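You operate a simulated robot arm through the tools that you are given. There is no shell and no other tool. Be economical: measure what you need, move in short steps, check, and stop when the job is done.

You run a simulated robot arm. Do the job below in one go: nothing can be reset, and whatever is moved stays where it is left.

JOB
Measure the test door's front gap and tag it Pass or Rework.
Fine: grey block on the front ledge, selector on Door gap, one press of Run; put the block back; the printed limits decide the tag, which goes in the holder on the stand; all else at the test stand stays as it is; the box may be switched off at the end. Set down upright: grey gap block.

The check looks at the end state, three seconds after you hand in, the way a careful person would. Anything else that was tipped, shoved, dropped, spilled or broken makes it a failure.

ROBOT AND FRAMES
A 7-joint arm with a two-finger parallel gripper on a trunk, on a base that drives. Base frame: it is fixed to the floor where the robot stands at the start and does not move with it; the origin is under the middle of the robot, x ahead of it, y to its left, z up; the surface under the hand at the start is at about z = 0.84. Lengths are in m, angles in degrees, forces in N, time in s.
With the tool pointing down near the work surface it reaches from about 0.22 to 0.74 m from the robot's upright axis, wherever it stands. Its first joint turns from -166.0 to 166.0 degrees. Places, roughly: black selector switch [0.6, -0.1, 0.9]; blue clip [0.75, -1.75, 0.75]; blue valve handle [0.5, -0.8, 1.4]; door edge lever [0.7, -1.9, 0.7]; door lock pin [0.7, -1.8, 1.1]; door mirror [0.4, -1, 1.2]; front ledge [0.5, -0.8, 0.6]; green run button [0.7, -0.4, 0.9]; large switch pack [0.75, -1.5, 0.75]; lock door plug [0.6, -0.8, 1]; orange test stand [0.6, -1.4, 0.8]; speaker door plug [0.6, -0.8, 1.1]; stand lever [0.2, -0.6, 0.6]; striker knob [0.6, -2, 0.9]; tag holder on the test stand [0.5, -2, 1.2]; test box down button [0.6, -0.3, 0.9]. Payload 1.57 kg.
The TCP is the grasp point between the finger pads, 0.03 m short of the fingertips. In the tool frame z runs along the fingers and y along their closing line. Largest opening 0.11 m; finger width 0.024, thickness 0.012; the body of the gripper, 0.048 by 0.112 m, starts 0.078 m behind the TCP.
Orientation is that of the tool frame in the base frame, as [roll, pitch, yaw] about the fixed x, y, z axes, in that order (R = Rz(yaw) Ry(pitch) Rx(roll)). With the fingers straight down and closing along the base's y, the tool's x points along the base's -x, its y along +y and its z along -z.

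CONTROLS
- The arm moves only by the tool servo_tool. Its argument "plan" is a list of rows, each a list of 7 numbers: the shift along the tool's x, y, z in units of 20 mm (1.0 is 20 mm), then the turn, a rotation vector about the tool's x, y, z in units of 5 degrees (1.0 is 5 degrees), then the finger opening in m, from 0 to 0.11. In form: [[dx, dy, dz, wx, wy, wz, fingers], ...]. A call has 1 to 12 rows; each row shifts and turns the commanded pose from where the row before left it, along the tool's axes as they then stand. A call with a number of a shift or a turn outside -1 to 1 is refused whole. A row lasts 0.2 s, in which the tool goes at most 0.05 m and 8.6 degrees; a call with a longer step from one row to the next is refused whole, and so is a gripper value outside its range. Where a pose cannot be reached the arm comes as near as it can. A force on the tool above 40 N (or 10 N above the force at the start of the call, whichever is more), or a blocked arm, ends the call early, and 0.2 s more pass. Each finger travels about 0.045 m/s and halts on what it meets, pressing with about 35 N; the grip force reading is that of the motor and also rises with nothing between the fingers. The clock runs only during rows and for 0.2 s after the last one: add rows that do not move to give the fingers time. The reply holds the time, the measured pose of the TCP, the force on the tool along the base axes, the opening and the grip force, in the units named above and with some noise, with the torque about the TCP (base axes, N m) and any sound that the robot's microphone picked up.
- Cameras (640 x 400 px; columns grow to the right, rows downward): "scene" is now at [0.0153, 0.1357, 1.5413]; the picture's right is [-0.40, -0.92, 0.00], its down [-0.70, 0.30, -0.65] and it looks along [0.59, -0.26, -0.76] (base axes); focal length 252 px, centre (320, 200). "wrist" rides on the gripper at [0.07, 0.016, -0.141] in the tool frame; the picture's right is [-0.23, 0.97, 0.00], its down [-0.86, -0.20, -0.48] and it looks along [-0.47, -0.11, 0.88] (tool axes); focal length 222 px, centre (320, 200). There is no depth. A picture from a camera that has moved, and an enlarged one, comes with that camera's place and axes in the base frame and with its lens. The place of the scene camera against the robot may be out by one fixed shift of up to 0.025 m in any direction.
- grab_frame(camera): a new picture of that camera. The clock stands still meanwhile.
- raise_lower(by): slides the trunk up (or, below 0, down) by that many m; the arm and the scene camera ride with it, the base frame stays. It gives what a move gives, with no picture.
- base_move(legs): drives the robot by 1 to 6 legs, each [ahead, turn to the left] in m and degrees, along the robot's own axes; the way and the turn of a leg run together, so that a leg with both is an arc; at most 1.5 m and 180 degrees a leg. The arm and the cameras ride along, it lands a little off, and it stops where it bumps. It gives what a move gives.
- turn_head(pan, tilt): turns the head with the scene camera to pan (to the left, within 155 degrees either way) and tilt (down, from -29 to 69), counted from straight ahead of the robot. It gives what a move gives.
- inspect(camera, box): a new picture of the part [left, top, right, bottom] of that camera's present view, enlarged. The clock stands still meanwhile.
- finish_job(): hands the job in; it is judged then, once.

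Go step by step. Nothing tells you exact positions but the pictures and the camera data: compare them with the known pose of the tool, close in by small moves and look again before you grip or let go. The budget is 120 turns and 78 pictures, counting those below and the enlarged ones. Unless the task says otherwise, let go and move clear before handing in, and close with one line.

The tools are called by a JSON object that holds its "fn" and its "kwargs". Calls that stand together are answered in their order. servo_tool: Moves the arm, as the interface text tells. Its arguments: {"type":"object","properties":{"plan":{"type":"array"}},"required":["plan"]} The other tools are called the same way: raise_lower (by) slides the trunk up or down; base_move (legs) drives the base; turn_head (pan, tilt) turns the head that bears the scene camera; grab_frame (camera) takes a picture; inspect (camera, box) takes an enlarged picture of a part of a camera's view; finish_job () hands the job in.

At the start:

```text
clock: 0.0
eef_pos: [0.3521, -0.2047, 1.2621]
ee_rot: [180.0, 0.0, 179.9]
ft_force: [1.0, -0.7, -0.6]
torque: [0.0, 0.02, -0.06]
width: 0.1099
finger_force: 0.0
trunk travel left (down, up): [-0.5, 0.09]
robot x, y, heading: [-0.0024, 0.0006, -0.3]
head pan, tilt: [-23.3, 49.8]
```

scene: 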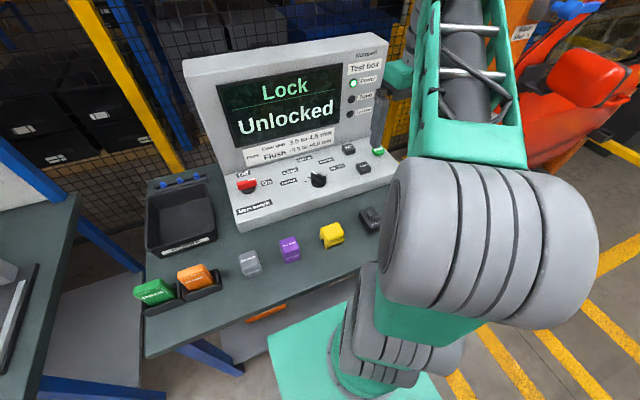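
wrist: 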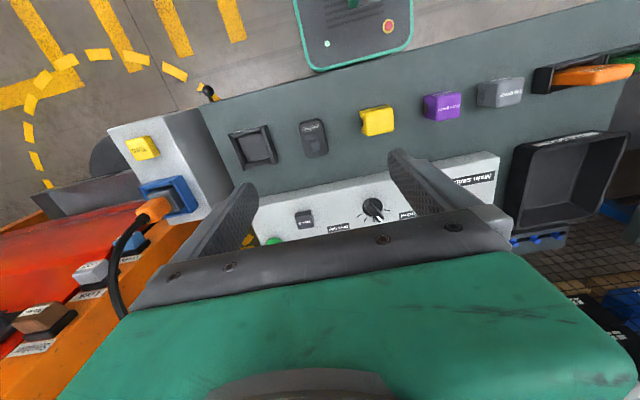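

I see the test box with a selector, the coloured blocks and the tags on the bench. I'll look closer at the box and at the bench items first.

{"fn": "inspect", "kwargs": {"camera": "scene", "box": [180, 40, 400, 220]}}

{"fn": "inspect", "kwargs": {"camera": "scene", "box": [120, 190, 400, 360]}}

{"fn": "turn_head", "kwargs": {"pan": -70, "tilt": 25}}

{"fn": "grab_frame", "kwargs": {"camera": "scene"}}

```text
2.22 times, centred on (290, 130) of scene
camera zoom: at [0.0153, 0.1357, 1.5413], right [-0.4, -0.92, 0.0], down [-0.7, 0.3, -0.65], along [0.59, -0.26, -0.76], focal length 561 px, centre (387, 356)
```

zoom: 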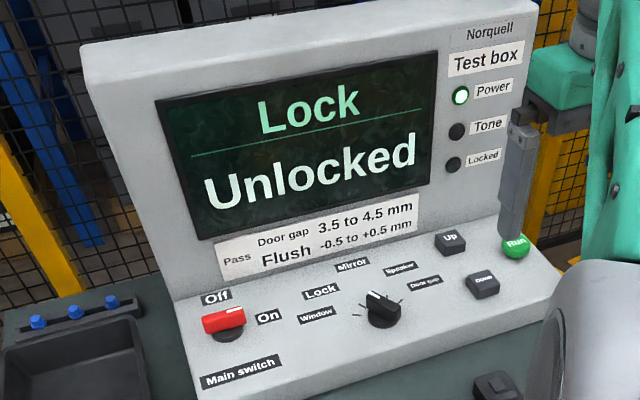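

```text
2.29 times, centred on (260, 275) of scene
camera zoom: at [0.0153, 0.1357, 1.5413], right [-0.4, -0.92, 0.0], down [-0.7, 0.3, -0.65], along [0.59, -0.26, -0.76], focal length 577 px, centre (457, 29)
```

zoom: 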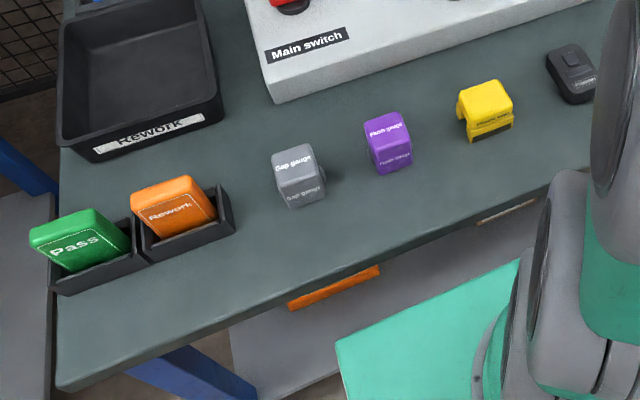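

```text
clock: 1.1
eef_pos: [0.3537, -0.2054, 1.2612]
ee_rot: [-180.0, 0.0, 180.0]
ft_force: [0.0, 0.3, -0.4]
torque: [0.02, 0.03, 0.0]
width: 0.1098
finger_force: 0.1
trunk travel left (down, up): [-0.5, 0.09]
robot x, y, heading: [0.0002, 0.0001, 0.2]
head pan, tilt: [-70.0, 25.0]
```

```text
73 pictures are left
camera scene: at [-0.024, 0.0796, 1.5784], right [-0.94, -0.34, 0.0], down [-0.14, 0.4, -0.91], along [0.31, -0.85, -0.42], focal length 252 px, centre (320, 200)
```

scene: 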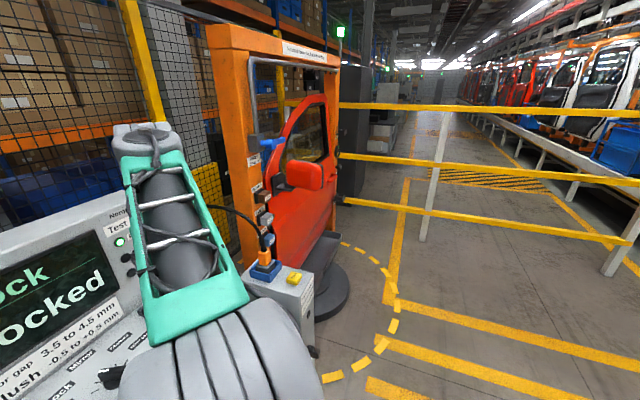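

The door stands in an orange frame on a turntable-like base to the right. I'll zoom in on it.

{"fn": "inspect", "kwargs": {"camera": "scene", "box": [200, 20, 360, 120]}}

{"fn": "inspect", "kwargs": {"camera": "scene", "box": [200, 130, 400, 380]}}

{"fn": "inspect", "kwargs": {"camera": "wrist", "box": [0, 80, 220, 360]}}

```text
4.00 times, centred on (280, 70) of scene
camera zoom: at [-0.024, 0.0796, 1.5784], right [-0.94, -0.34, 0.0], down [-0.14, 0.4, -0.91], along [0.31, -0.85, -0.42], focal length 1010 px, centre (480, 720)
```

zoom: 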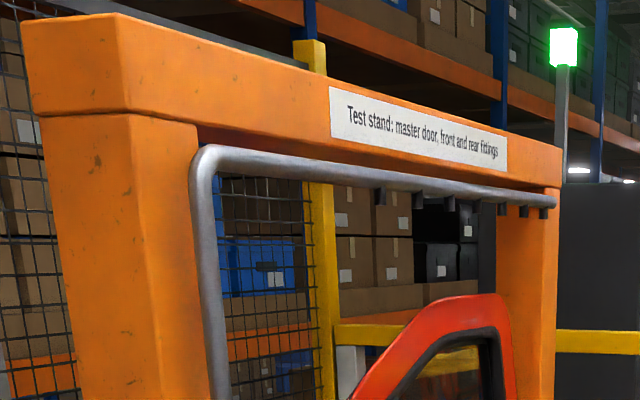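

```text
1.60 times, centred on (300, 255) of scene
camera zoom: at [-0.024, 0.0796, 1.5784], right [-0.94, -0.34, 0.0], down [-0.14, 0.4, -0.91], along [0.31, -0.85, -0.42], focal length 404 px, centre (352, 112)
```

zoom: 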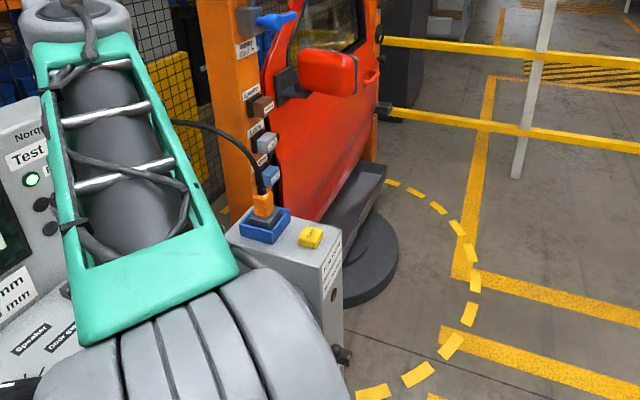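

```text
1.43 times, centred on (110, 220) of wrist
camera zoom: at [0.2833, -0.188, 1.4022], right [0.23, 0.97, 0.0], down [0.86, -0.2, 0.48], along [0.47, -0.11, -0.88], focal length 317 px, centre (620, 171)
```

zoom: 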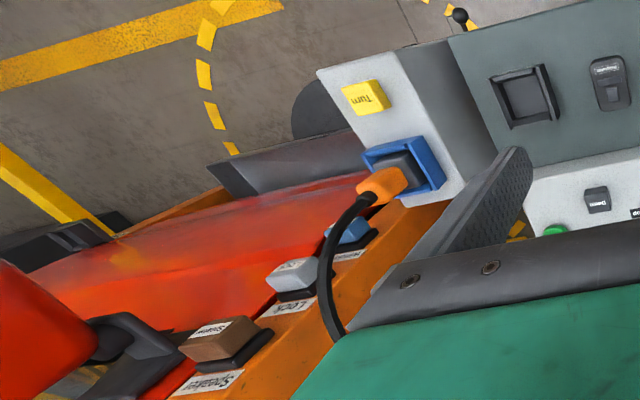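

Bench items are located roughly from the wrist view: grey block near (0.40, 0.175) and selector knob near (0.59, -0.12). I'll move the hand over the selector to see it closely.

{"fn": "servo_tool", "kwargs": {"plan": [[-0.9, 0.35, 0.5, 0, 0, 0, 0.08], [-0.9, 0.35, 0.5, 0, 0, 0, 0.08], [-0.9, 0.35, 0.5, 0, 0, 0, 0.08], [-0.9, 0.35, 0.5, 0, 0, 0, 0.08], [-0.9, 0.35, 0.5, 0, 0, 0, 0.08], [-0.9, 0.35, 0.5, 0, 0, 0, 0.08], [-0.9, 0.35, 0.5, 0, 0, 0, 0.08], [-0.9, 0.35, 0.5, 0, 0, 0, 0.08], [-0.9, 0.35, 0.5, 0, 0, 0, 0.08], [-0.9, 0.35, 0.5, 0, 0, 0, 0.08], [-0.9, 0.35, 0.5, 0, 0, 0, 0.08], [-0.9, 0.35, 0.5, 0, 0, 0, 0.08]]}}

{"fn": "grab_frame", "kwargs": {"camera": "wrist"}}

{"fn": "turn_head", "kwargs": {"pan": -10, "tilt": 45}}

{"fn": "grab_frame", "kwargs": {"camera": "scene"}}

```text
clock: 3.7
eef_pos: [0.57, -0.1217, 1.1391]
ee_rot: [-180.0, 0.0, 179.9]
ft_force: [-0.2, 0.9, 0.3]
torque: [0.01, -0.01, 0.01]
width: 0.0798
finger_force: 0.0
trunk travel left (down, up): [-0.5, 0.09]
robot x, y, heading: [-0.0005, 0.0014, 0.2]
head pan, tilt: [-70.0, 25.0]
```

```text
69 pictures are left
camera wrist: at [0.5003, -0.104, 1.2809], right [0.23, 0.97, 0.0], down [0.86, -0.2, 0.48], along [0.47, -0.11, -0.88], focal length 222 px, centre (320, 200)
```

wrist: 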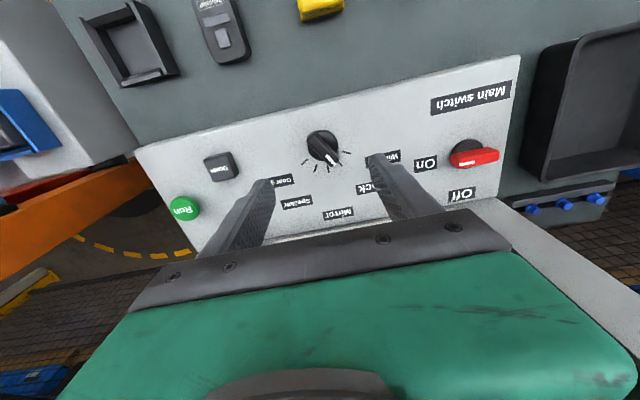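

```text
clock: 5.0
eef_pos: [0.5684, -0.1205, 1.1396]
ee_rot: [180.0, 0.1, -180.0]
ft_force: [0.3, -0.5, -0.5]
torque: [0.0, 0.01, 0.01]
width: 0.0798
finger_force: 0.0
trunk travel left (down, up): [-0.5, 0.09]
robot x, y, heading: [-0.0047, 0.0012, -0.0]
head pan, tilt: [-10.0, 45.0]
```

```text
68 pictures are left
camera scene: at [0.0245, 0.152, 1.5479], right [-0.17, -0.98, 0.0], down [-0.7, 0.12, -0.71], along [0.7, -0.12, -0.71], focal length 252 px, centre (320, 200)
```

scene: 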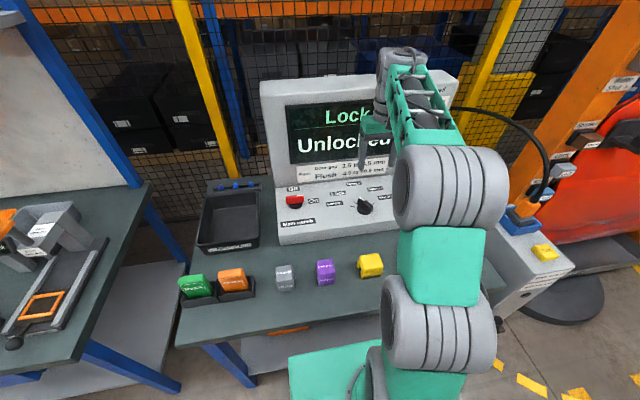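

{"fn": "inspect", "kwargs": {"camera": "wrist", "box": [250, 110, 410, 230]}}

```text
3.33 times, centred on (330, 170) of wrist
camera zoom: at [0.4997, -0.1043, 1.2813], right [0.23, 0.97, 0.0], down [0.86, -0.2, 0.48], along [0.47, -0.11, -0.88], focal length 740 px, centre (287, 300)
```

zoom: 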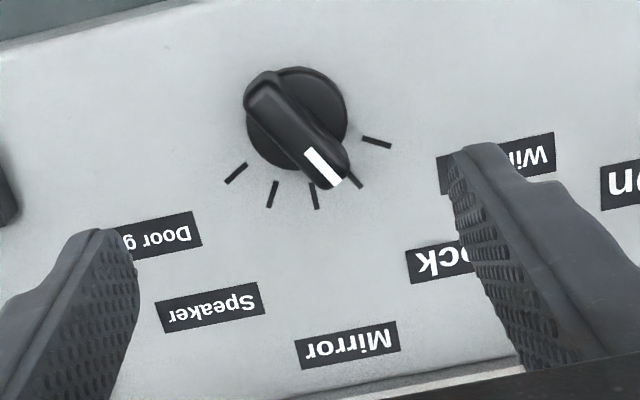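

The selector has five detents (Window, Lock, Mirror, Speaker, Door gap) about 30° apart. It sits on Lock, so Door gap is about 90° clockwise from above. I'll come down over the knob with the fingers aligned to its bar.

{"fn": "servo_tool", "kwargs": {"plan": [[-0.75, 0, 0.9, 0, 0, -1, 0.08], [-0.75, 0, 0.9, 0, 0, -1, 0.08], [0, 0, 1, 0, 0, -1, 0.08], [0, 0, 1, 0, 0, -1, 0.08], [0, 0, 1, 0, 0, -1, 0.08], [0, 0, 1, 0, 0, -1, 0.08], [0, 0, 0.5, 0, 0, 0, 0.08]]}}

{"fn": "grab_frame", "kwargs": {"camera": "wrist"}}

{"fn": "inspect", "kwargs": {"camera": "scene", "box": [260, 70, 440, 250]}}

```text
clock: 6.6
eef_pos: [0.598, -0.118, 1.0131]
ee_rot: [-180.0, 0.0, -149.9]
ft_force: [-0.9, -0.2, 0.6]
torque: [0.03, -0.02, -0.02]
width: 0.0801
finger_force: 0.2
trunk travel left (down, up): [-0.5, 0.09]
robot x, y, heading: [0.0018, 0.0019, 0.2]
head pan, tilt: [-10.0, 45.0]
```

```text
66 pictures are left
camera wrist: at [0.5303, -0.1384, 1.1554], right [-0.29, 0.96, 0.0], down [0.84, 0.26, 0.48], along [0.46, 0.14, -0.88], focal length 222 px, centre (320, 200)
```

wrist: 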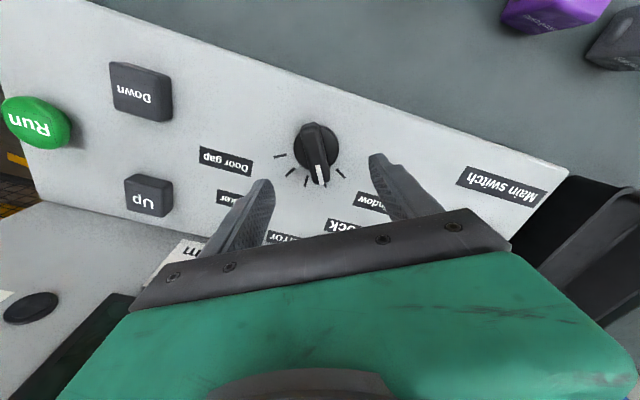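

```text
2.22 times, centred on (350, 160) of scene
camera zoom: at [0.0247, 0.152, 1.5479], right [-0.17, -0.98, 0.0], down [-0.7, 0.12, -0.71], along [0.7, -0.12, -0.71], focal length 561 px, centre (253, 289)
```

zoom: 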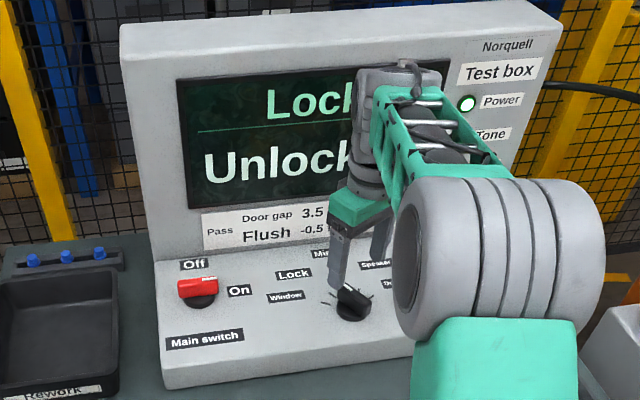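

{"fn": "servo_tool", "kwargs": {"plan": [[0.1, -0.17, 0.8, 0, 0, 0, 0.07], [0, 0, 0.8, 0, 0, 0, 0.07], [0, 0, 0.8, 0, 0, 0, 0.07], [0, 0, 0.6, 0, 0, 0, 0.07], [0, 0, 0.4, 0, 0, 0, 0.07], [0, 0, 0.4, 0, 0, 0, 0.07]]}}

{"fn": "grab_frame", "kwargs": {"camera": "wrist"}}

```text
clock: 8.0
eef_pos: [0.5988, -0.1236, 0.9375]
ee_rot: [-180.0, 0.0, -149.9]
ft_force: [-1.0, 0.9, -0.5]
torque: [0.04, 0.04, -0.03]
width: 0.0698
finger_force: 0.0
trunk travel left (down, up): [-0.5, 0.09]
robot x, y, heading: [-0.0017, 0.0011, -0.2]
head pan, tilt: [-10.0, 45.0]
```

```text
64 pictures are left
camera wrist: at [0.5302, -0.1425, 1.0797], right [-0.29, 0.96, 0.0], down [0.84, 0.25, 0.48], along [0.46, 0.14, -0.88], focal length 222 px, centre (320, 200)
```

wrist: 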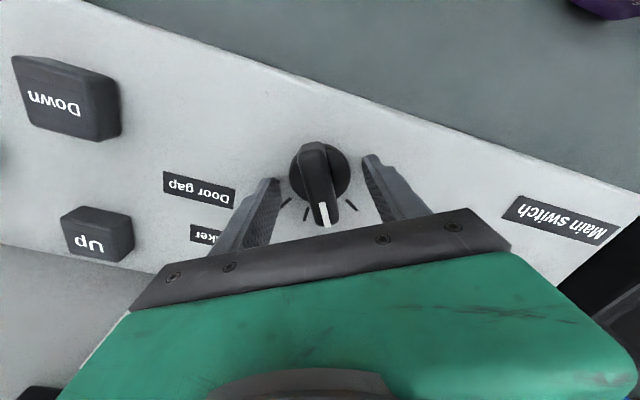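

The fingers straddle the knob bar. I'll close on it.

{"fn": "servo_tool", "kwargs": {"plan": [[0, 0, 0, 0, 0, 0, 0.04], [0, 0, 0, 0, 0, 0, 0.025], [0, 0, 0, 0, 0, 0, 0.012], [0, 0, 0, 0, 0, 0, 0.0], [0, 0, 0, 0, 0, 0, 0.0], [0, 0, 0, 0, 0, 0, 0.0]]}}

```text
clock: 9.4
eef_pos: [0.5966, -0.1222, 0.9377]
ee_rot: [-180.0, 0.1, -150.0]
ft_force: [0.8, -0.9, -2.2]
torque: [-0.05, -0.11, 0.03]
width: 0.0483
finger_force: 44.7
trunk travel left (down, up): [-0.5, 0.09]
robot x, y, heading: [0.0022, 0.0021, 0.2]
head pan, tilt: [-10.0, 45.0]
```

The fingers closed on the round skirt (48 mm). I'll open, rise a little and grip the bar instead.

{"fn": "servo_tool", "kwargs": {"plan": [[0, 0, 0, 0, 0, 0, 0.07], [0, 0, 0, 0, 0, 0, 0.07], [0, 0, -0.8, 0, 0, 0, 0.07], [0, 0, 0, 0, 0, 0, 0.04], [0, 0, 0, 0, 0, 0, 0.025], [0, 0, 0, 0, 0, 0, 0.012], [0, 0, 0, 0, 0, 0, 0.0], [0, 0, 0, 0, 0, 0, 0.0], [0, 0, 0, 0, 0, 0, 0.0]]}}

```text
clock: 11.4
eef_pos: [0.5974, -0.1232, 0.955]
ee_rot: [-179.9, 0.0, -150.0]
ft_force: [1.8, -2.6, -0.5]
torque: [0.06, -0.32, -0.01]
width: 0.0197
finger_force: 33.8
trunk travel left (down, up): [-0.5, 0.09]
robot x, y, heading: [-0.001, 0.0016, 0.1]
head pan, tilt: [-10.0, 45.0]
```

The bar is gripped at 20 mm. Now I'll turn clockwise, one 30° detent at first.

{"fn": "servo_tool", "kwargs": {"plan": [[0, 0, 0, 0, 0, 1, 0], [0, 0, 0, 0, 0, 1, 0], [0, 0, 0, 0, 0, 1, 0], [0, 0, 0, 0, 0, 1, 0], [0, 0, 0, 0, 0, 1, 0], [0, 0, 0, 0, 0, 1, 0]]}}

{"fn": "inspect", "kwargs": {"camera": "scene", "box": [260, 70, 440, 250]}}

```text
clock: 12.8
eef_pos: [0.5973, -0.1232, 0.9546]
ee_rot: [-180.0, 0.0, 180.0]
ft_force: [0.1, 0.3, 1.6]
torque: [0.0, -0.17, 0.02]
width: 0.0199
finger_force: 33.2
trunk travel left (down, up): [-0.5, 0.09]
robot x, y, heading: [-0.0031, 0.0005, -0.4]
head pan, tilt: [-10.0, 45.0]
```

```text
2.22 times, centred on (350, 160) of scene
camera zoom: at [0.0244, 0.1522, 1.5479], right [-0.17, -0.98, 0.0], down [-0.7, 0.12, -0.71], along [0.7, -0.12, -0.71], focal length 561 px, centre (253, 289)
```

zoom: 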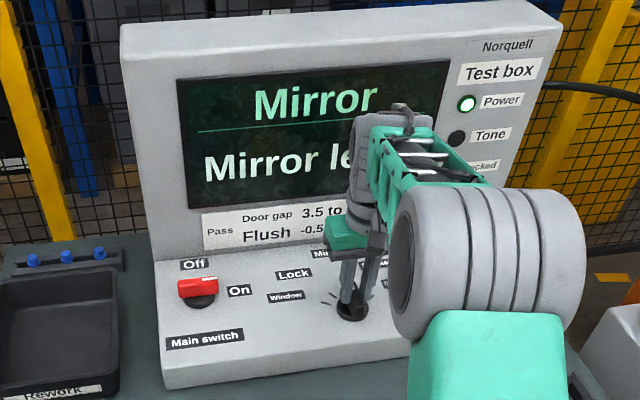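

Mirror now shows, so the turn works. I'll go two more detents.

{"fn": "servo_tool", "kwargs": {"plan": [[0, 0, 0, 0, 0, 1, 0], [0, 0, 0, 0, 0, 1, 0], [0, 0, 0, 0, 0, 1, 0], [0, 0, 0, 0, 0, 1, 0], [0, 0, 0, 0, 0, 1, 0], [0, 0, 0, 0, 0, 1, 0], [0, 0, 0, 0, 0, 1, 0], [0, 0, 0, 0, 0, 1, 0], [0, 0, 0, 0, 0, 1, 0], [0, 0, 0, 0, 0, 1, 0], [0, 0, 0, 0, 0, 1, 0], [0, 0, 0, 0, 0, 1, 0]]}}

{"fn": "inspect", "kwargs": {"camera": "scene", "box": [260, 70, 440, 250]}}

```text
clock: 15.4
eef_pos: [0.5983, -0.1233, 0.9547]
ee_rot: [179.9, 0.1, 119.8]
ft_force: [-2.0, 7.8, 13.9]
torque: [0.95, 0.6, 0.03]
width: 0.02
finger_force: 33.5
trunk travel left (down, up): [-0.5, 0.09]
robot x, y, heading: [0.004, 0.0016, -0.1]
head pan, tilt: [-10.0, 45.0]
```

```text
2.22 times, centred on (350, 160) of scene
camera zoom: at [0.0233, 0.1533, 1.5479], right [-0.17, -0.98, 0.0], down [-0.7, 0.12, -0.71], along [0.7, -0.12, -0.71], focal length 561 px, centre (253, 289)
```

zoom: 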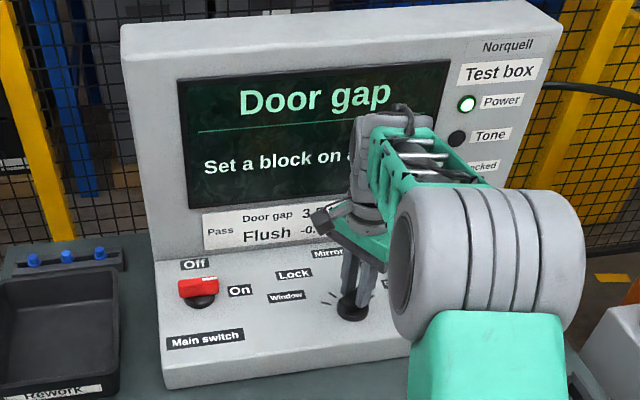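

Display says "Door gap – Set a block on a …". I'll let go, rise, unwind the wrist and view the rest.

{"fn": "servo_tool", "kwargs": {"plan": [[0, 0, 0, 0, 0, 0, 0.06], [0, 0, 0, 0, 0, 0, 0.06], [0, 0, 0, 0, 0, 0, 0.06], [0, 0, -1, 0, 0, 0, 0.06], [0, 0, -1, 0, 0, 0, 0.06], [0, 0, -1, 0, 0, 0, 0.06], [0, 0, -1, 0, 0, -1, 0.06], [0, 0, -1, 0, 0, -1, 0.06], [0, 0, -1, 0, 0, -1, 0.06], [0, 0, -1, 0, 0, -1, 0.06], [0, 0, -1, 0, 0, -1, 0.06], [0, 0, 0, 0, 0, -1, 0.06]]}}

{"fn": "servo_tool", "kwargs": {"plan": [[0, 0, 0, 0, 0, -1, 0.1], [0, 0, 0, 0, 0, -1, 0.1], [0, 0, 0, 0, 0, -1, 0.1], [0, 0, 0, 0, 0, -1, 0.1], [0, 0, 0, 0, 0, -1, 0.1], [0, 0, 0, 0, 0, -1, 0.1], [1, 1, 0, 0, 0, 0, 0.1], [1, 1, 0, 0, 0, 0, 0.1], [1, 1, 0, 0, 0, 0, 0.1], [1, 1, 0, 0, 0, 0, 0.1], [1, 1, 0, 0, 0, 0, 0.1], [1, 1, 0, 0, 0, 0, 0.1]]}}

{"fn": "servo_tool", "kwargs": {"plan": [[1, 1, 0, 0, 0, 0, 0.1], [1, 1, 0, 0, 0, 0, 0.1], [1, 1, 0, 0, 0, 0, 0.1], [1, 1, 0, 0, 0, 0, 0.1], [0, 1, 0, 0, 0, 0, 0.1], [0, 1, 0, 0, 0, 0, 0.1], [0, 1, 0, 0, 0, 0, 0.1], [0, 1, 0, 0, 0, 0, 0.1], [0, 1, 0, 0, 0, 0, 0.1]]}}

{"fn": "grab_frame", "kwargs": {"camera": "wrist"}}

{"fn": "inspect", "kwargs": {"camera": "scene", "box": [260, 70, 440, 250]}}

```text
clock: 18.0
eef_pos: [0.5994, -0.1254, 1.1145]
ee_rot: [-180.0, 0.2, 150.1]
ft_force: [1.7, 0.2, -0.3]
torque: [-0.02, -0.01, -0.01]
width: 0.0603
finger_force: 0.1
trunk travel left (down, up): [-0.5, 0.09]
robot x, y, heading: [0.0028, 0.0016, -0.0]
head pan, tilt: [-10.0, 45.0]
```

```text
clock: 20.6
eef_pos: [0.4776, -0.0046, 1.1145]
ee_rot: [-180.0, 0.1, 179.9]
ft_force: [0.4, -0.3, 0.8]
torque: [0.04, 0.0, 0.02]
width: 0.0999
finger_force: 0.1
trunk travel left (down, up): [-0.5, 0.09]
robot x, y, heading: [0.0006, 0.0039, 0.1]
head pan, tilt: [-10.0, 45.0]
```

```text
clock: 22.6
eef_pos: [0.3973, 0.1751, 1.1141]
ee_rot: [-180.0, 0.0, -179.9]
ft_force: [-0.3, -0.7, 0.4]
torque: [0.02, -0.03, 0.02]
width: 0.0997
finger_force: 0.0
trunk travel left (down, up): [-0.5, 0.09]
robot x, y, heading: [-0.0, -0.0029, -0.2]
head pan, tilt: [-10.0, 45.0]
```

```text
61 pictures are left
camera wrist: at [0.3279, 0.1939, 1.255], right [0.23, 0.97, 0.0], down [0.86, -0.2, 0.48], along [0.47, -0.11, -0.88], focal length 222 px, centre (320, 200)
```

wrist: 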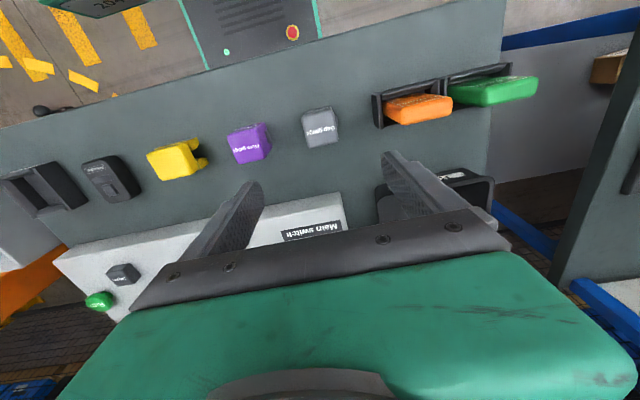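

```text
2.22 times, centred on (350, 160) of scene
camera zoom: at [0.0245, 0.1524, 1.5479], right [-0.17, -0.98, 0.0], down [-0.7, 0.12, -0.71], along [0.7, -0.12, -0.71], focal length 561 px, centre (253, 289)
```

zoom: 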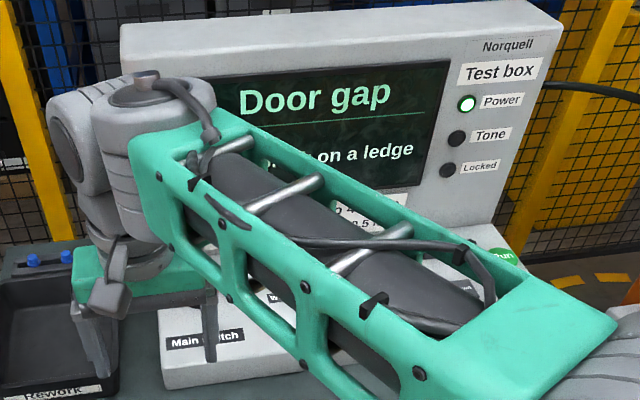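

The display asks to set a block on a ledge. The grey block is near (0.388, 0.18), so I'll centre over it and look closer.

{"fn": "servo_tool", "kwargs": {"plan": [[0.25, 0.1, 1, 0, 0, 0, 0.1], [0.25, 0.1, 1, 0, 0, 0, 0.1], [0, 0, 1, 0, 0, 0, 0.1], [0, 0, 1, 0, 0, 0, 0.1], [0, 0, 1, 0, 0, 0, 0.1], [0, 0, 0.7, 0, 0, 0, 0.1]]}}

{"fn": "inspect", "kwargs": {"camera": "wrist", "box": [220, 60, 440, 240]}}

```text
clock: 24.0
eef_pos: [0.3883, 0.1793, 1.0021]
ee_rot: [179.9, 0.0, 179.9]
ft_force: [0.3, -0.5, 0.3]
torque: [0.0, 0.01, 0.01]
width: 0.1
finger_force: 0.1
trunk travel left (down, up): [-0.5, 0.09]
robot x, y, heading: [0.0011, 0.0024, -0.1]
head pan, tilt: [-10.0, 45.0]
```

```text
2.22 times, centred on (330, 150) of wrist
camera zoom: at [0.3189, 0.1972, 1.1433], right [0.23, 0.97, 0.0], down [0.85, -0.2, 0.48], along [0.47, -0.11, -0.88], focal length 494 px, centre (298, 311)
```

zoom: 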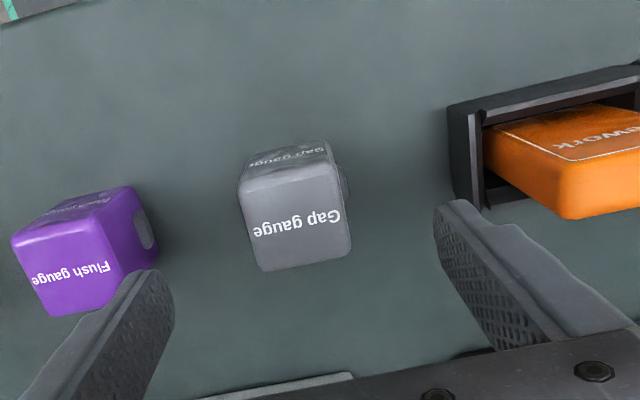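

The block is 47 mm square with its top at z≈0.905 and its centre at (0.397, 0.178), squared with the base axes. Before gripping I'll scout the front ledge with the arm out of the way.

{"fn": "turn_head", "kwargs": {"pan": -65, "tilt": 40}}

{"fn": "grab_frame", "kwargs": {"camera": "scene"}}

```text
clock: 25.3
eef_pos: [0.3882, 0.1796, 1.0013]
ee_rot: [180.0, -0.1, -180.0]
ft_force: [-0.7, 0.3, 0.3]
torque: [0.02, -0.02, 0.0]
width: 0.1
finger_force: 0.2
trunk travel left (down, up): [-0.5, 0.09]
robot x, y, heading: [0.0025, -0.0033, -0.1]
head pan, tilt: [-65.0, 40.0]
```

```text
58 pictures are left
camera scene: at [-0.0196, 0.0893, 1.5551], right [-0.91, -0.42, 0.0], down [-0.27, 0.58, -0.77], along [0.32, -0.69, -0.64], focal length 252 px, centre (320, 200)
```

scene: 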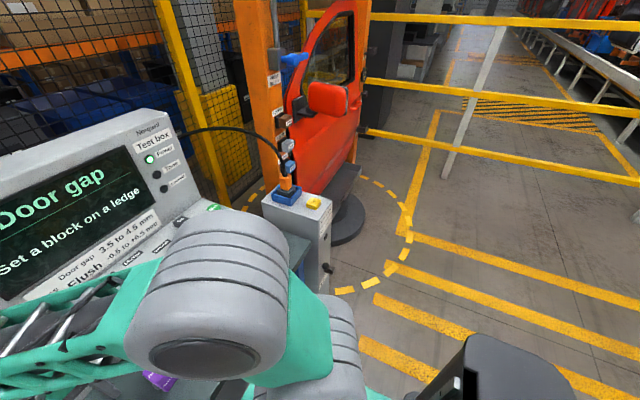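

I'll grip the grey block now.

{"fn": "servo_tool", "kwargs": {"plan": [[-0.45, -0.05, 0.9, 0, 0, 0, 0.1], [0, 0, 1, 0, 0, 0, 0.1], [0, 0, 1, 0, 0, 0, 0.1], [0, 0, 1, 0, 0, 0, 0.1], [0, 0, 1, 0, 0, 0, 0.1], [0, 0, 0.9, 0, 0, 0, 0.1]]}}

{"fn": "inspect", "kwargs": {"camera": "wrist", "box": [220, 60, 440, 240]}}

```text
clock: 26.7
eef_pos: [0.3992, 0.1782, 0.8846]
ee_rot: [-179.9, 0.0, 180.0]
ft_force: [0.7, 0.0, -0.5]
torque: [0.03, 0.03, -0.03]
width: 0.1002
finger_force: 0.0
trunk travel left (down, up): [-0.5, 0.09]
robot x, y, heading: [-0.0017, -0.0006, -0.1]
head pan, tilt: [-65.0, 40.0]
```

```text
2.22 times, centred on (330, 150) of wrist
camera zoom: at [0.3294, 0.1956, 1.0265], right [0.23, 0.97, 0.0], down [0.85, -0.2, 0.48], along [0.47, -0.11, -0.88], focal length 494 px, centre (298, 311)
```

zoom: 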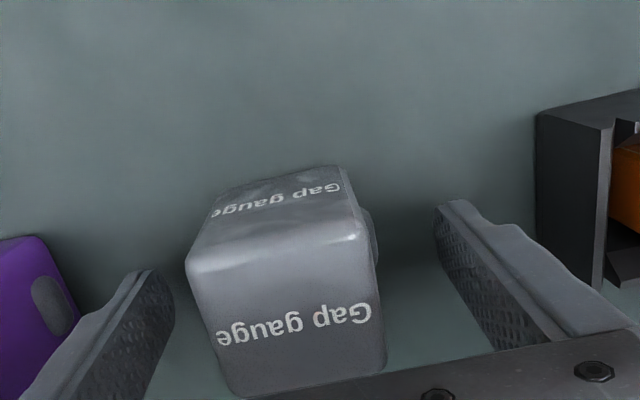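

{"fn": "servo_tool", "kwargs": {"plan": [[0.25, 0, 0.1, 0, 0, 0, 0.08], [0, 0, 0, 0, 0, 0, 0.06], [0, 0, 0, 0, 0, 0, 0.04], [0, 0, 0, 0, 0, 0, 0.03], [0, 0, 0, 0, 0, 0, 0.03], [0, 0, 0, 0, 0, 0, 0.03]]}}

```text
clock: 28.1
eef_pos: [0.3935, 0.1778, 0.8821]
ee_rot: [180.0, 0.1, 179.9]
ft_force: [-0.4, 0.1, 0.3]
torque: [0.0, -0.04, -0.03]
width: 0.0593
finger_force: 34.8
trunk travel left (down, up): [-0.5, 0.09]
robot x, y, heading: [-0.001, 0.0035, 0.1]
head pan, tilt: [-65.0, 40.0]
```

Gripped. I'll lift, tuck the hand in front of the robot, then drive to where I can see the stand.

{"fn": "servo_tool", "kwargs": {"plan": [[0, 0, -0.5, 0, 0, 0, 0.03], [0, 0, -1, 0, 0, 0, 0.03], [0, 0, -1, 0, 0, 0, 0.03], [0, 0, -1, 0, 0, 0, 0.03], [0, 0, -1, 0, 0, 0, 0.03], [0, -0.5, -1, 0, 0, 0, 0.03], [0, -1, -1, 0, 0, 0, 0.03], [0.5, -1, -1, 0, 0, 0, 0.03], [0.5, -1, -1, 0, 0, 0, 0.03], [0.5, -1, -1, 0, 0, 0, 0.03], [0.5, -1, -1, 0, 0, 0, 0.03], [0.5, -1, -1, 0, 0, 0, 0.03]]}}

{"fn": "servo_tool", "kwargs": {"plan": [[0.5, -1, -1, 0, 0, 0, 0.03], [0.5, -1, -1, 0, 0, 0, 0.03], [0.5, -0.5, -1, 0, 0, 0, 0.03], [0.5, 0, -1, 0, 0, 0, 0.03], [0.5, 0, -1, 0, 0, 0, 0.03], [0, 0, 0, 0, 0, 0, 0.03]]}}

{"fn": "turn_head", "kwargs": {"pan": -120, "tilt": 40}}

{"fn": "grab_frame", "kwargs": {"camera": "scene"}}

```text
clock: 30.7
eef_pos: [0.3438, 0.0501, 1.1126]
ee_rot: [180.0, -0.1, -180.0]
ft_force: [-0.1, -1.1, -1.7]
torque: [0.02, 0.04, 0.01]
width: 0.0594
finger_force: 35.4
trunk travel left (down, up): [-0.5, 0.09]
robot x, y, heading: [-0.0003, -0.0039, 0.2]
head pan, tilt: [-65.0, 40.0]
```

```text
clock: 32.1
eef_pos: [0.2927, -0.0006, 1.2132]
ee_rot: [180.0, 0.0, 179.9]
ft_force: [0.0, -0.7, -2.3]
torque: [-0.01, -0.04, -0.01]
width: 0.0591
finger_force: 35.2
trunk travel left (down, up): [-0.5, 0.09]
robot x, y, heading: [-0.0001, 0.0002, 0.0]
head pan, tilt: [-65.0, 40.0]
```

```text
clock: 33.3
eef_pos: [0.2953, 0.0002, 1.2132]
ee_rot: [179.9, 0.0, -179.9]
ft_force: [-0.4, 0.0, -2.0]
torque: [0.03, -0.01, -0.01]
width: 0.0593
finger_force: 34.9
trunk travel left (down, up): [-0.5, 0.09]
robot x, y, heading: [0.0015, 0.0033, 0.1]
head pan, tilt: [-120.0, 40.0]
```

```text
56 pictures are left
camera scene: at [-0.098, 0.0927, 1.5551], right [-0.87, 0.5, 0.0], down [0.32, 0.56, -0.77], along [-0.38, -0.66, -0.64], focal length 252 px, centre (320, 200)
```

scene: 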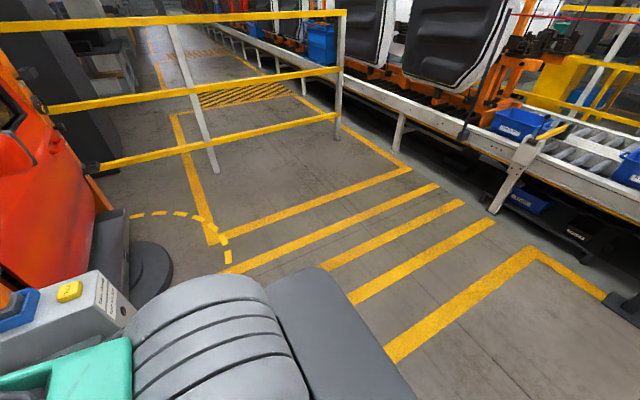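

The floor to the right and rear is clear. I'll drive to about (-0.45, -1.0), facing the stand.

{"fn": "base_move", "kwargs": {"legs": [[0, -115], [1.1, 0], [0, 115]]}}

{"fn": "turn_head", "kwargs": {"pan": 0, "tilt": 35}}

{"fn": "grab_frame", "kwargs": {"camera": "scene"}}

```text
clock: 35.4
eef_pos: [0.255, -0.1164, 1.2128]
ee_rot: [-180.0, -0.2, 155.8]
ft_force: [0.5, -0.1, -1.1]
torque: [-0.01, 0.01, -0.01]
width: 0.0593
finger_force: 34.6
trunk travel left (down, up): [-0.5, 0.09]
robot x, y, heading: [-0.0143, 0.009, -21.4]
head pan, tilt: [-120.0, 40.0]
stopped in leg 1: the robot was blocked; the commanded pose is now the measured one
```

```text
clock: 37.4
eef_pos: [0.2553, -0.1151, 1.2128]
ee_rot: [180.0, 0.0, 155.9]
ft_force: [0.1, 0.7, -1.9]
torque: [0.0, -0.02, 0.0]
width: 0.0594
finger_force: 35.1
trunk travel left (down, up): [-0.5, 0.09]
robot x, y, heading: [-0.0149, 0.0068, -21.1]
head pan, tilt: [0.0, 35.0]
```

```text
55 pictures are left
camera scene: at [0.0729, 0.1503, 1.5627], right [-0.36, -0.93, 0.0], down [-0.53, 0.21, -0.82], along [0.76, -0.3, -0.57], focal length 252 px, centre (320, 200)
```

scene: 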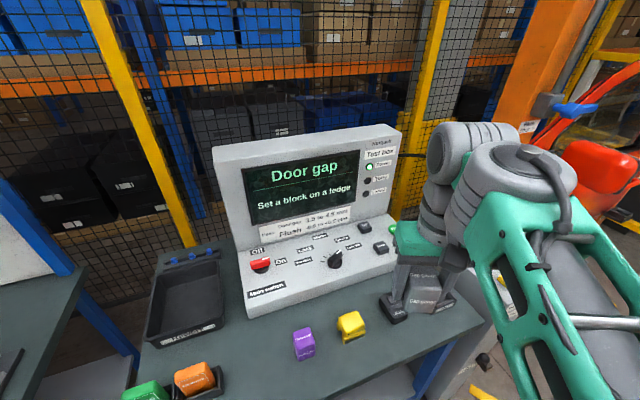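

The turn was blocked, likely by the base corner against the bench. I'll turn back, reverse straight, and turn once clear.

{"fn": "base_move", "kwargs": {"legs": [[0, 21], [-0.45, 0]]}}

{"fn": "base_move", "kwargs": {"legs": [[0, -90], [1.0, 0], [0, 90]]}}

{"fn": "turn_head", "kwargs": {"pan": 0, "tilt": 30}}

{"fn": "grab_frame", "kwargs": {"camera": "scene"}}

```text
clock: 41.3
eef_pos: [-0.1698, -0.0079, 1.2124]
ee_rot: [-180.0, -0.1, 176.4]
ft_force: [-0.3, 0.0, -1.6]
torque: [0.01, -0.01, -0.03]
width: 0.0594
finger_force: 35.1
trunk travel left (down, up): [-0.5, 0.09]
robot x, y, heading: [-0.4625, 0.0084, -0.6]
head pan, tilt: [0.0, 35.0]
```

```text
clock: 54.1
eef_pos: [-0.1965, -0.994, 1.2131]
ee_rot: [-179.9, 0.0, 177.0]
ft_force: [0.8, -0.8, -2.6]
torque: [-0.04, 0.03, 0.04]
width: 0.0595
finger_force: 35.1
trunk travel left (down, up): [-0.5, 0.09]
robot x, y, heading: [-0.4894, -0.9787, -0.4]
head pan, tilt: [0.0, 35.0]
```

```text
clock: 54.8
eef_pos: [-0.1952, -0.9933, 1.2133]
ee_rot: [-180.0, -0.1, 177.0]
ft_force: [0.0, -0.4, -2.7]
torque: [-0.01, -0.03, 0.01]
width: 0.0595
finger_force: 35.3
trunk travel left (down, up): [-0.5, 0.09]
robot x, y, heading: [-0.4894, -0.9801, -0.1]
head pan, tilt: [0.0, 30.0]
```

```text
54 pictures are left
camera scene: at [-0.455, -0.8117, 1.5705], right [0.0, -1.0, 0.0], down [-0.5, 0.0, -0.87], along [0.87, 0.0, -0.5], focal length 252 px, centre (320, 200)
```

scene: 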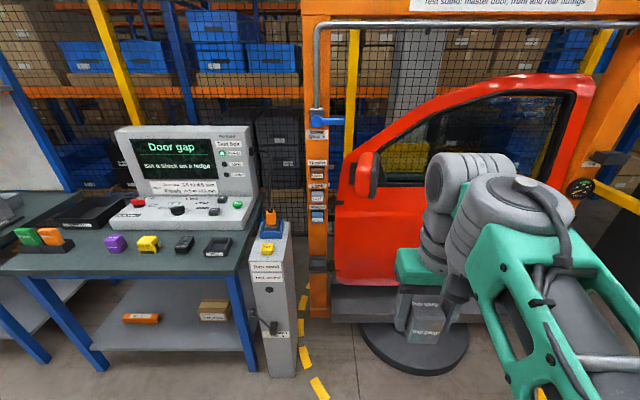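

Now I see the stand well. I'll zoom in on the post, ledge and labels.

{"fn": "inspect", "kwargs": {"camera": "scene", "box": [230, 230, 430, 380]}}

{"fn": "inspect", "kwargs": {"camera": "scene", "box": [500, 100, 640, 300]}}

{"fn": "inspect", "kwargs": {"camera": "scene", "box": [290, 90, 400, 270]}}

```text
2.67 times, centred on (330, 305) of scene
camera zoom: at [-0.455, -0.8117, 1.5705], right [0.0, -1.0, 0.0], down [-0.5, 0.0, -0.87], along [0.87, 0.0, -0.5], focal length 673 px, centre (293, -80)
```

zoom: 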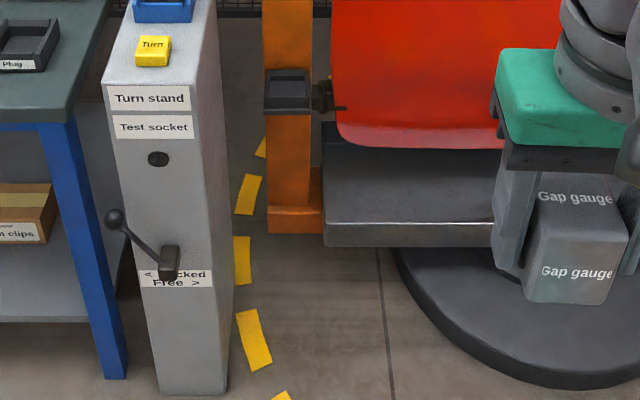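

```text
2.00 times, centred on (570, 200) of scene
camera zoom: at [-0.455, -0.8117, 1.5705], right [0.0, -1.0, 0.0], down [-0.5, 0.0, -0.87], along [0.87, 0.0, -0.5], focal length 505 px, centre (-180, 200)
```

zoom: 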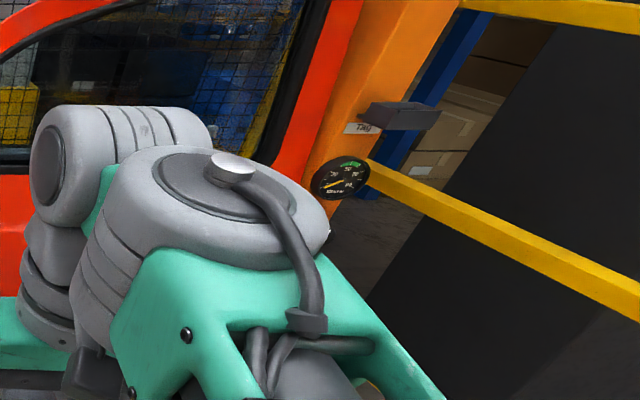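

```text
2.22 times, centred on (345, 180) of scene
camera zoom: at [-0.455, -0.8117, 1.5705], right [0.0, -1.0, 0.0], down [-0.5, 0.0, -0.87], along [0.87, 0.0, -0.5], focal length 561 px, centre (264, 244)
```

zoom: 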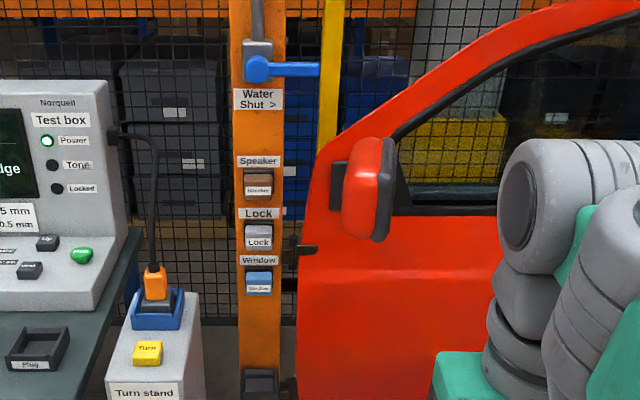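

The front ledge must be the small dark bracket on the left post, at about (0.545, -0.80, 0.6). I'll drive a bit closer and look from there.

{"fn": "base_move", "kwargs": {"legs": [[0.33, 0]]}}

{"fn": "turn_head", "kwargs": {"pan": 5, "tilt": 50}}

{"fn": "grab_frame", "kwargs": {"camera": "scene"}}

```text
clock: 57.0
eef_pos: [0.1355, -0.9953, 1.212]
ee_rot: [-180.0, -0.1, 176.8]
ft_force: [-0.1, -0.1, -2.9]
torque: [0.01, 0.0, -0.01]
width: 0.0595
finger_force: 34.9
trunk travel left (down, up): [-0.5, 0.09]
robot x, y, heading: [-0.1581, -0.9778, -0.0]
head pan, tilt: [0.0, 30.0]
```

```text
clock: 57.8
eef_pos: [0.1369, -0.9943, 1.2133]
ee_rot: [180.0, 0.0, 176.9]
ft_force: [-0.2, -0.8, -2.0]
torque: [-0.02, -0.04, 0.0]
width: 0.0592
finger_force: 34.8
trunk travel left (down, up): [-0.5, 0.09]
robot x, y, heading: [-0.1563, -0.9776, -0.2]
head pan, tilt: [5.0, 50.0]
```

```text
50 pictures are left
camera scene: at [-0.1368, -0.8057, 1.541], right [0.08, -1.0, 0.0], down [-0.76, -0.06, -0.64], along [0.64, 0.05, -0.77], focal length 252 px, centre (320, 200)
```

scene: 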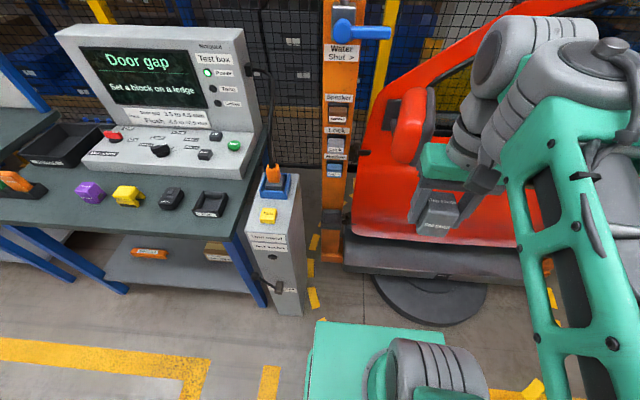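

{"fn": "inspect", "kwargs": {"camera": "scene", "box": [300, 160, 380, 260]}}

```text
4.00 times, centred on (340, 210) of scene
camera zoom: at [-0.1368, -0.8057, 1.541], right [0.08, -1.0, 0.0], down [-0.76, -0.06, -0.64], along [0.64, 0.05, -0.77], focal length 1010 px, centre (240, 160)
```

zoom: 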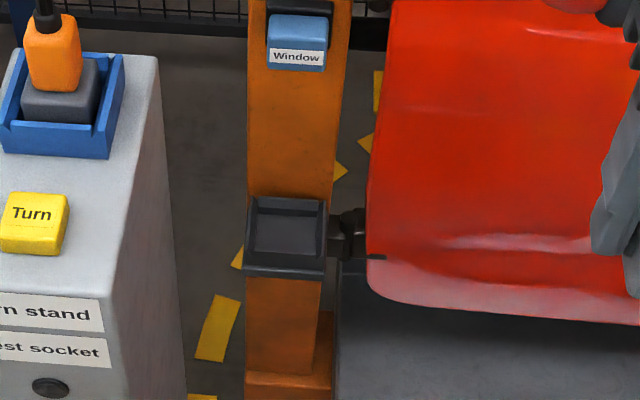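

The ledge is a small tray at about (0.52, -0.805, 0.63). The door plugs stick out of the post right above it, so a vertical hand would hit them and I need a tilted grip on the block. I'll go back to the bench, set the block down and regrip it with the hand tilted.

{"fn": "base_move", "kwargs": {"legs": [[-0.33, 0], [0, 90], [0.98, 0], [0, -90], [0.33, 0]]}}

{"fn": "turn_head", "kwargs": {"pan": 15, "tilt": 45}}

{"fn": "grab_frame", "kwargs": {"camera": "wrist"}}

```text
clock: 74.0
eef_pos: [0.1724, -0.0243, 1.2108]
ee_rot: [180.0, -0.1, 176.1]
ft_force: [0.3, -0.3, -2.4]
torque: [0.02, -0.02, 0.03]
width: 0.0592
finger_force: 35.3
trunk travel left (down, up): [-0.5, 0.09]
robot x, y, heading: [-0.1207, -0.0049, -0.9]
head pan, tilt: [5.0, 50.0]
```

```text
clock: 74.7
eef_pos: [0.1719, -0.0236, 1.2118]
ee_rot: [-180.0, 0.0, 175.9]
ft_force: [0.4, 0.0, -2.0]
torque: [0.02, -0.01, -0.01]
width: 0.0595
finger_force: 35.1
trunk travel left (down, up): [-0.5, 0.09]
robot x, y, heading: [-0.1226, -0.0097, -1.1]
head pan, tilt: [15.0, 45.0]
```

```text
48 pictures are left
camera wrist: at [0.104, -0.0022, 1.3541], right [0.29, 0.96, 0.0], down [0.84, -0.26, 0.48], along [0.46, -0.14, -0.88], focal length 222 px, centre (320, 200)
```

wrist: 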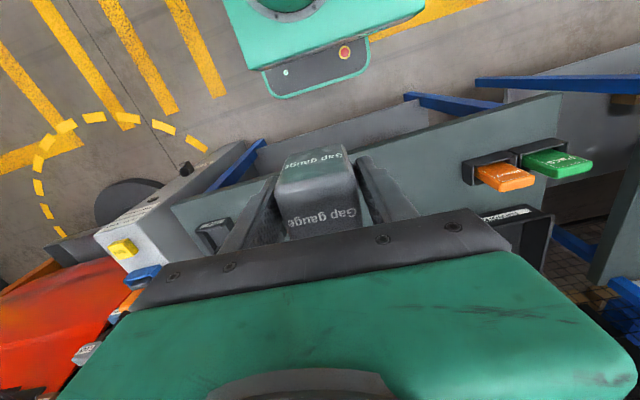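

{"fn": "servo_tool", "kwargs": {"plan": [[0, 0, 0, 0, 0, -0.8, 0.03], [-1, 1, 0.2, 0, 0, 0, 0.03], [-1, 1, 0.2, 0, 0, 0, 0.03], [-1, 1, 0.4, 0, 0, 0, 0.03], [-1, 1, 0.5, 0, 0, 0, 0.03], [-1, 1, 0.5, 0, 0, 0, 0.03], [-1, 1, 0.5, 0, 0, 0, 0.03], [-1, 1, 0.5, 0, 0, 0, 0.03], [-1, 1, 0.5, 0, 0, 0, 0.03], [-1, 1, 0.5, 0, 0, 0, 0.03], [-1, 1, 0.5, 0, 0, 0, 0.03], [-1, 0, 0.5, 0, 0, 0, 0.03]]}}

{"fn": "servo_tool", "kwargs": {"plan": [[0, 0, 1, 0, 0, 0, 0.03], [0, 0, 1, 0, 0, 0, 0.03], [0, 0, 1, 0, 0, 0, 0.03], [0, 0, 1, 0, 0, 0, 0.03], [0, 0, 1, 0, 0, 0, 0.03], [0, 0, 1, 0, 0, 0, 0.03], [0, 0, 1, 0, 0, 0, 0.03], [0, 0, 1, 0, 0, 0, 0.03]]}}

```text
clock: 77.3
eef_pos: [0.3941, 0.1765, 1.117]
ee_rot: [180.0, -0.1, -179.9]
ft_force: [0.8, 0.3, -2.1]
torque: [0.0, 0.01, -0.02]
width: 0.0595
finger_force: 34.8
trunk travel left (down, up): [-0.5, 0.09]
robot x, y, heading: [-0.1205, -0.0069, -1.0]
head pan, tilt: [15.0, 45.0]
```

```text
clock: 79.1
eef_pos: [0.3906, 0.1784, 0.955]
ee_rot: [-180.0, -0.1, 179.9]
ft_force: [-0.6, -1.3, -1.7]
torque: [0.01, -0.03, -0.05]
width: 0.0597
finger_force: 35.0
trunk travel left (down, up): [-0.5, 0.09]
robot x, y, heading: [-0.122, -0.0028, -1.1]
head pan, tilt: [15.0, 45.0]
```

{"fn": "servo_tool", "kwargs": {"plan": [[0, 0, 1, 0, 0, 0, 0.03], [0, 0, 1, 0, 0, 0, 0.03], [0, 0, 0.8, 0, 0, 0, 0.03], [0, 0, 0.4, 0, 0, 0, 0.03], [0, 0, 0.2, 0, 0, 0, 0.03], [0, 0, 0.1, 0, 0, 0, 0.03], [0, 0, 0, 0, 0, 0, 0.03]]}}

```text
clock: 80.7
eef_pos: [0.3909, 0.1764, 0.8866]
ee_rot: [179.9, 0.0, 179.9]
ft_force: [0.5, -0.3, -2.6]
torque: [0.0, 0.03, 0.03]
width: 0.0595
finger_force: 34.9
trunk travel left (down, up): [-0.5, 0.09]
robot x, y, heading: [-0.1232, -0.0001, -1.1]
head pan, tilt: [15.0, 45.0]
```

{"fn": "servo_tool", "kwargs": {"plan": [[0, 0, 0.1, 0, 0, 0, 0.03], [0, 0, 0.1, 0, 0, 0, 0.03], [0, 0, 0.05, 0, 0, 0, 0.03], [0, 0, 0, 0, 0, 0, 0.03]]}}

```text
clock: 81.7
eef_pos: [0.3905, 0.1742, 0.8821]
ee_rot: [-179.9, 0.1, 180.0]
ft_force: [1.6, 0.4, 5.4]
torque: [-0.1, 0.11, -0.02]
width: 0.0595
finger_force: 35.2
trunk travel left (down, up): [-0.5, 0.09]
robot x, y, heading: [-0.122, -0.0019, -1.2]
head pan, tilt: [15.0, 45.0]
```

Contact with the bench. I'll release, rise and look.

{"fn": "servo_tool", "kwargs": {"plan": [[0, 0, 0, 0, 0, 0, 0.07], [0, 0, 0, 0, 0, 0, 0.1], [0, 0, 0, 0, 0, 0, 0.1], [0, 0, 0, 0, 0, 0, 0.1], [0, 0, -1, 0, 0, 0, 0.1], [0, 0, -1, 0, 0, 0, 0.1], [0, 0, -1, 0, 0, 0, 0.1], [0, 0, -1, 0, 0, 0, 0.1], [0, 0, -1, 0, 0, 0, 0.1], [1, 0, -1, 0, 0, 0, 0.1], [1, 0, 0, 0, 0, 0, 0.1], [1, 0, 0, 0, 0, 0, 0.1]]}}

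{"fn": "servo_tool", "kwargs": {"plan": [[0, 0, 0, 0, -1, 0, 0.1], [0, 0, 0, 0, -1, 0, 0.1], [0, 0, 0, 0, -1, 0, 0.1], [0, 0, 0, 0, -1, 0, 0.1], [0, 0, 0, 0, -1, 0, 0.1], [0, 0, 0, 0, -1, 0, 0.1], [0, 0, 0, 0, -1, 0, 0.1], [0, 0, 0, 0, -1, 0, 0.1]]}}

{"fn": "grab_frame", "kwargs": {"camera": "wrist"}}

{"fn": "grab_frame", "kwargs": {"camera": "scene"}}

```text
clock: 84.3
eef_pos: [0.3311, 0.1765, 1.0008]
ee_rot: [179.9, 0.0, 180.0]
ft_force: [0.4, -0.2, 0.1]
torque: [-0.04, 0.04, 0.0]
width: 0.0999
finger_force: 0.0
trunk travel left (down, up): [-0.5, 0.09]
robot x, y, heading: [-0.1212, -0.0031, -0.9]
head pan, tilt: [15.0, 45.0]
```

```text
clock: 86.1
eef_pos: [0.332, 0.1766, 1.0014]
ee_rot: [-180.0, 40.1, -180.0]
ft_force: [-0.1, 0.4, 0.1]
torque: [0.02, 0.0, 0.01]
width: 0.1001
finger_force: 0.0
trunk travel left (down, up): [-0.5, 0.09]
robot x, y, heading: [-0.1223, -0.004, -1.2]
head pan, tilt: [15.0, 45.0]
```

```text
47 pictures are left
camera wrist: at [0.188, 0.1937, 1.0651], right [0.17, 0.97, 0.15], down [0.35, -0.2, 0.92], along [0.92, -0.11, -0.37], focal length 222 px, centre (320, 200)
```

wrist: 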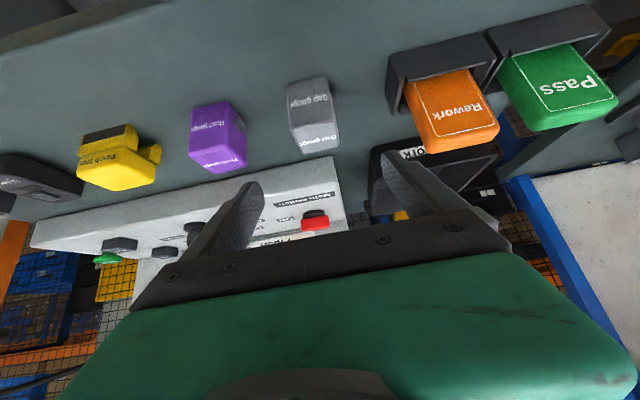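

```text
46 pictures are left
camera scene: at [-0.096, 0.183, 1.5479], right [0.24, -0.97, 0.0], down [-0.69, -0.17, -0.71], along [0.69, 0.17, -0.71], focal length 252 px, centre (320, 200)
```

scene: 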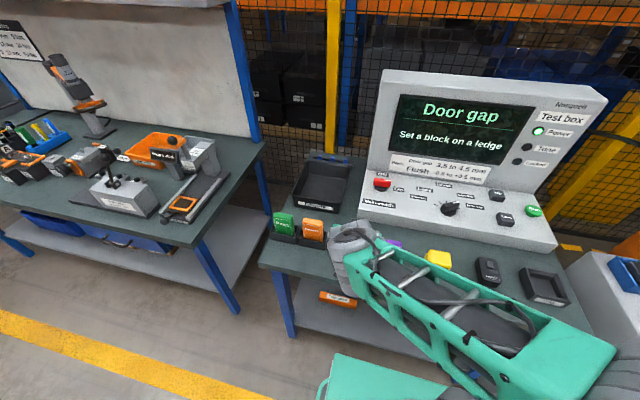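

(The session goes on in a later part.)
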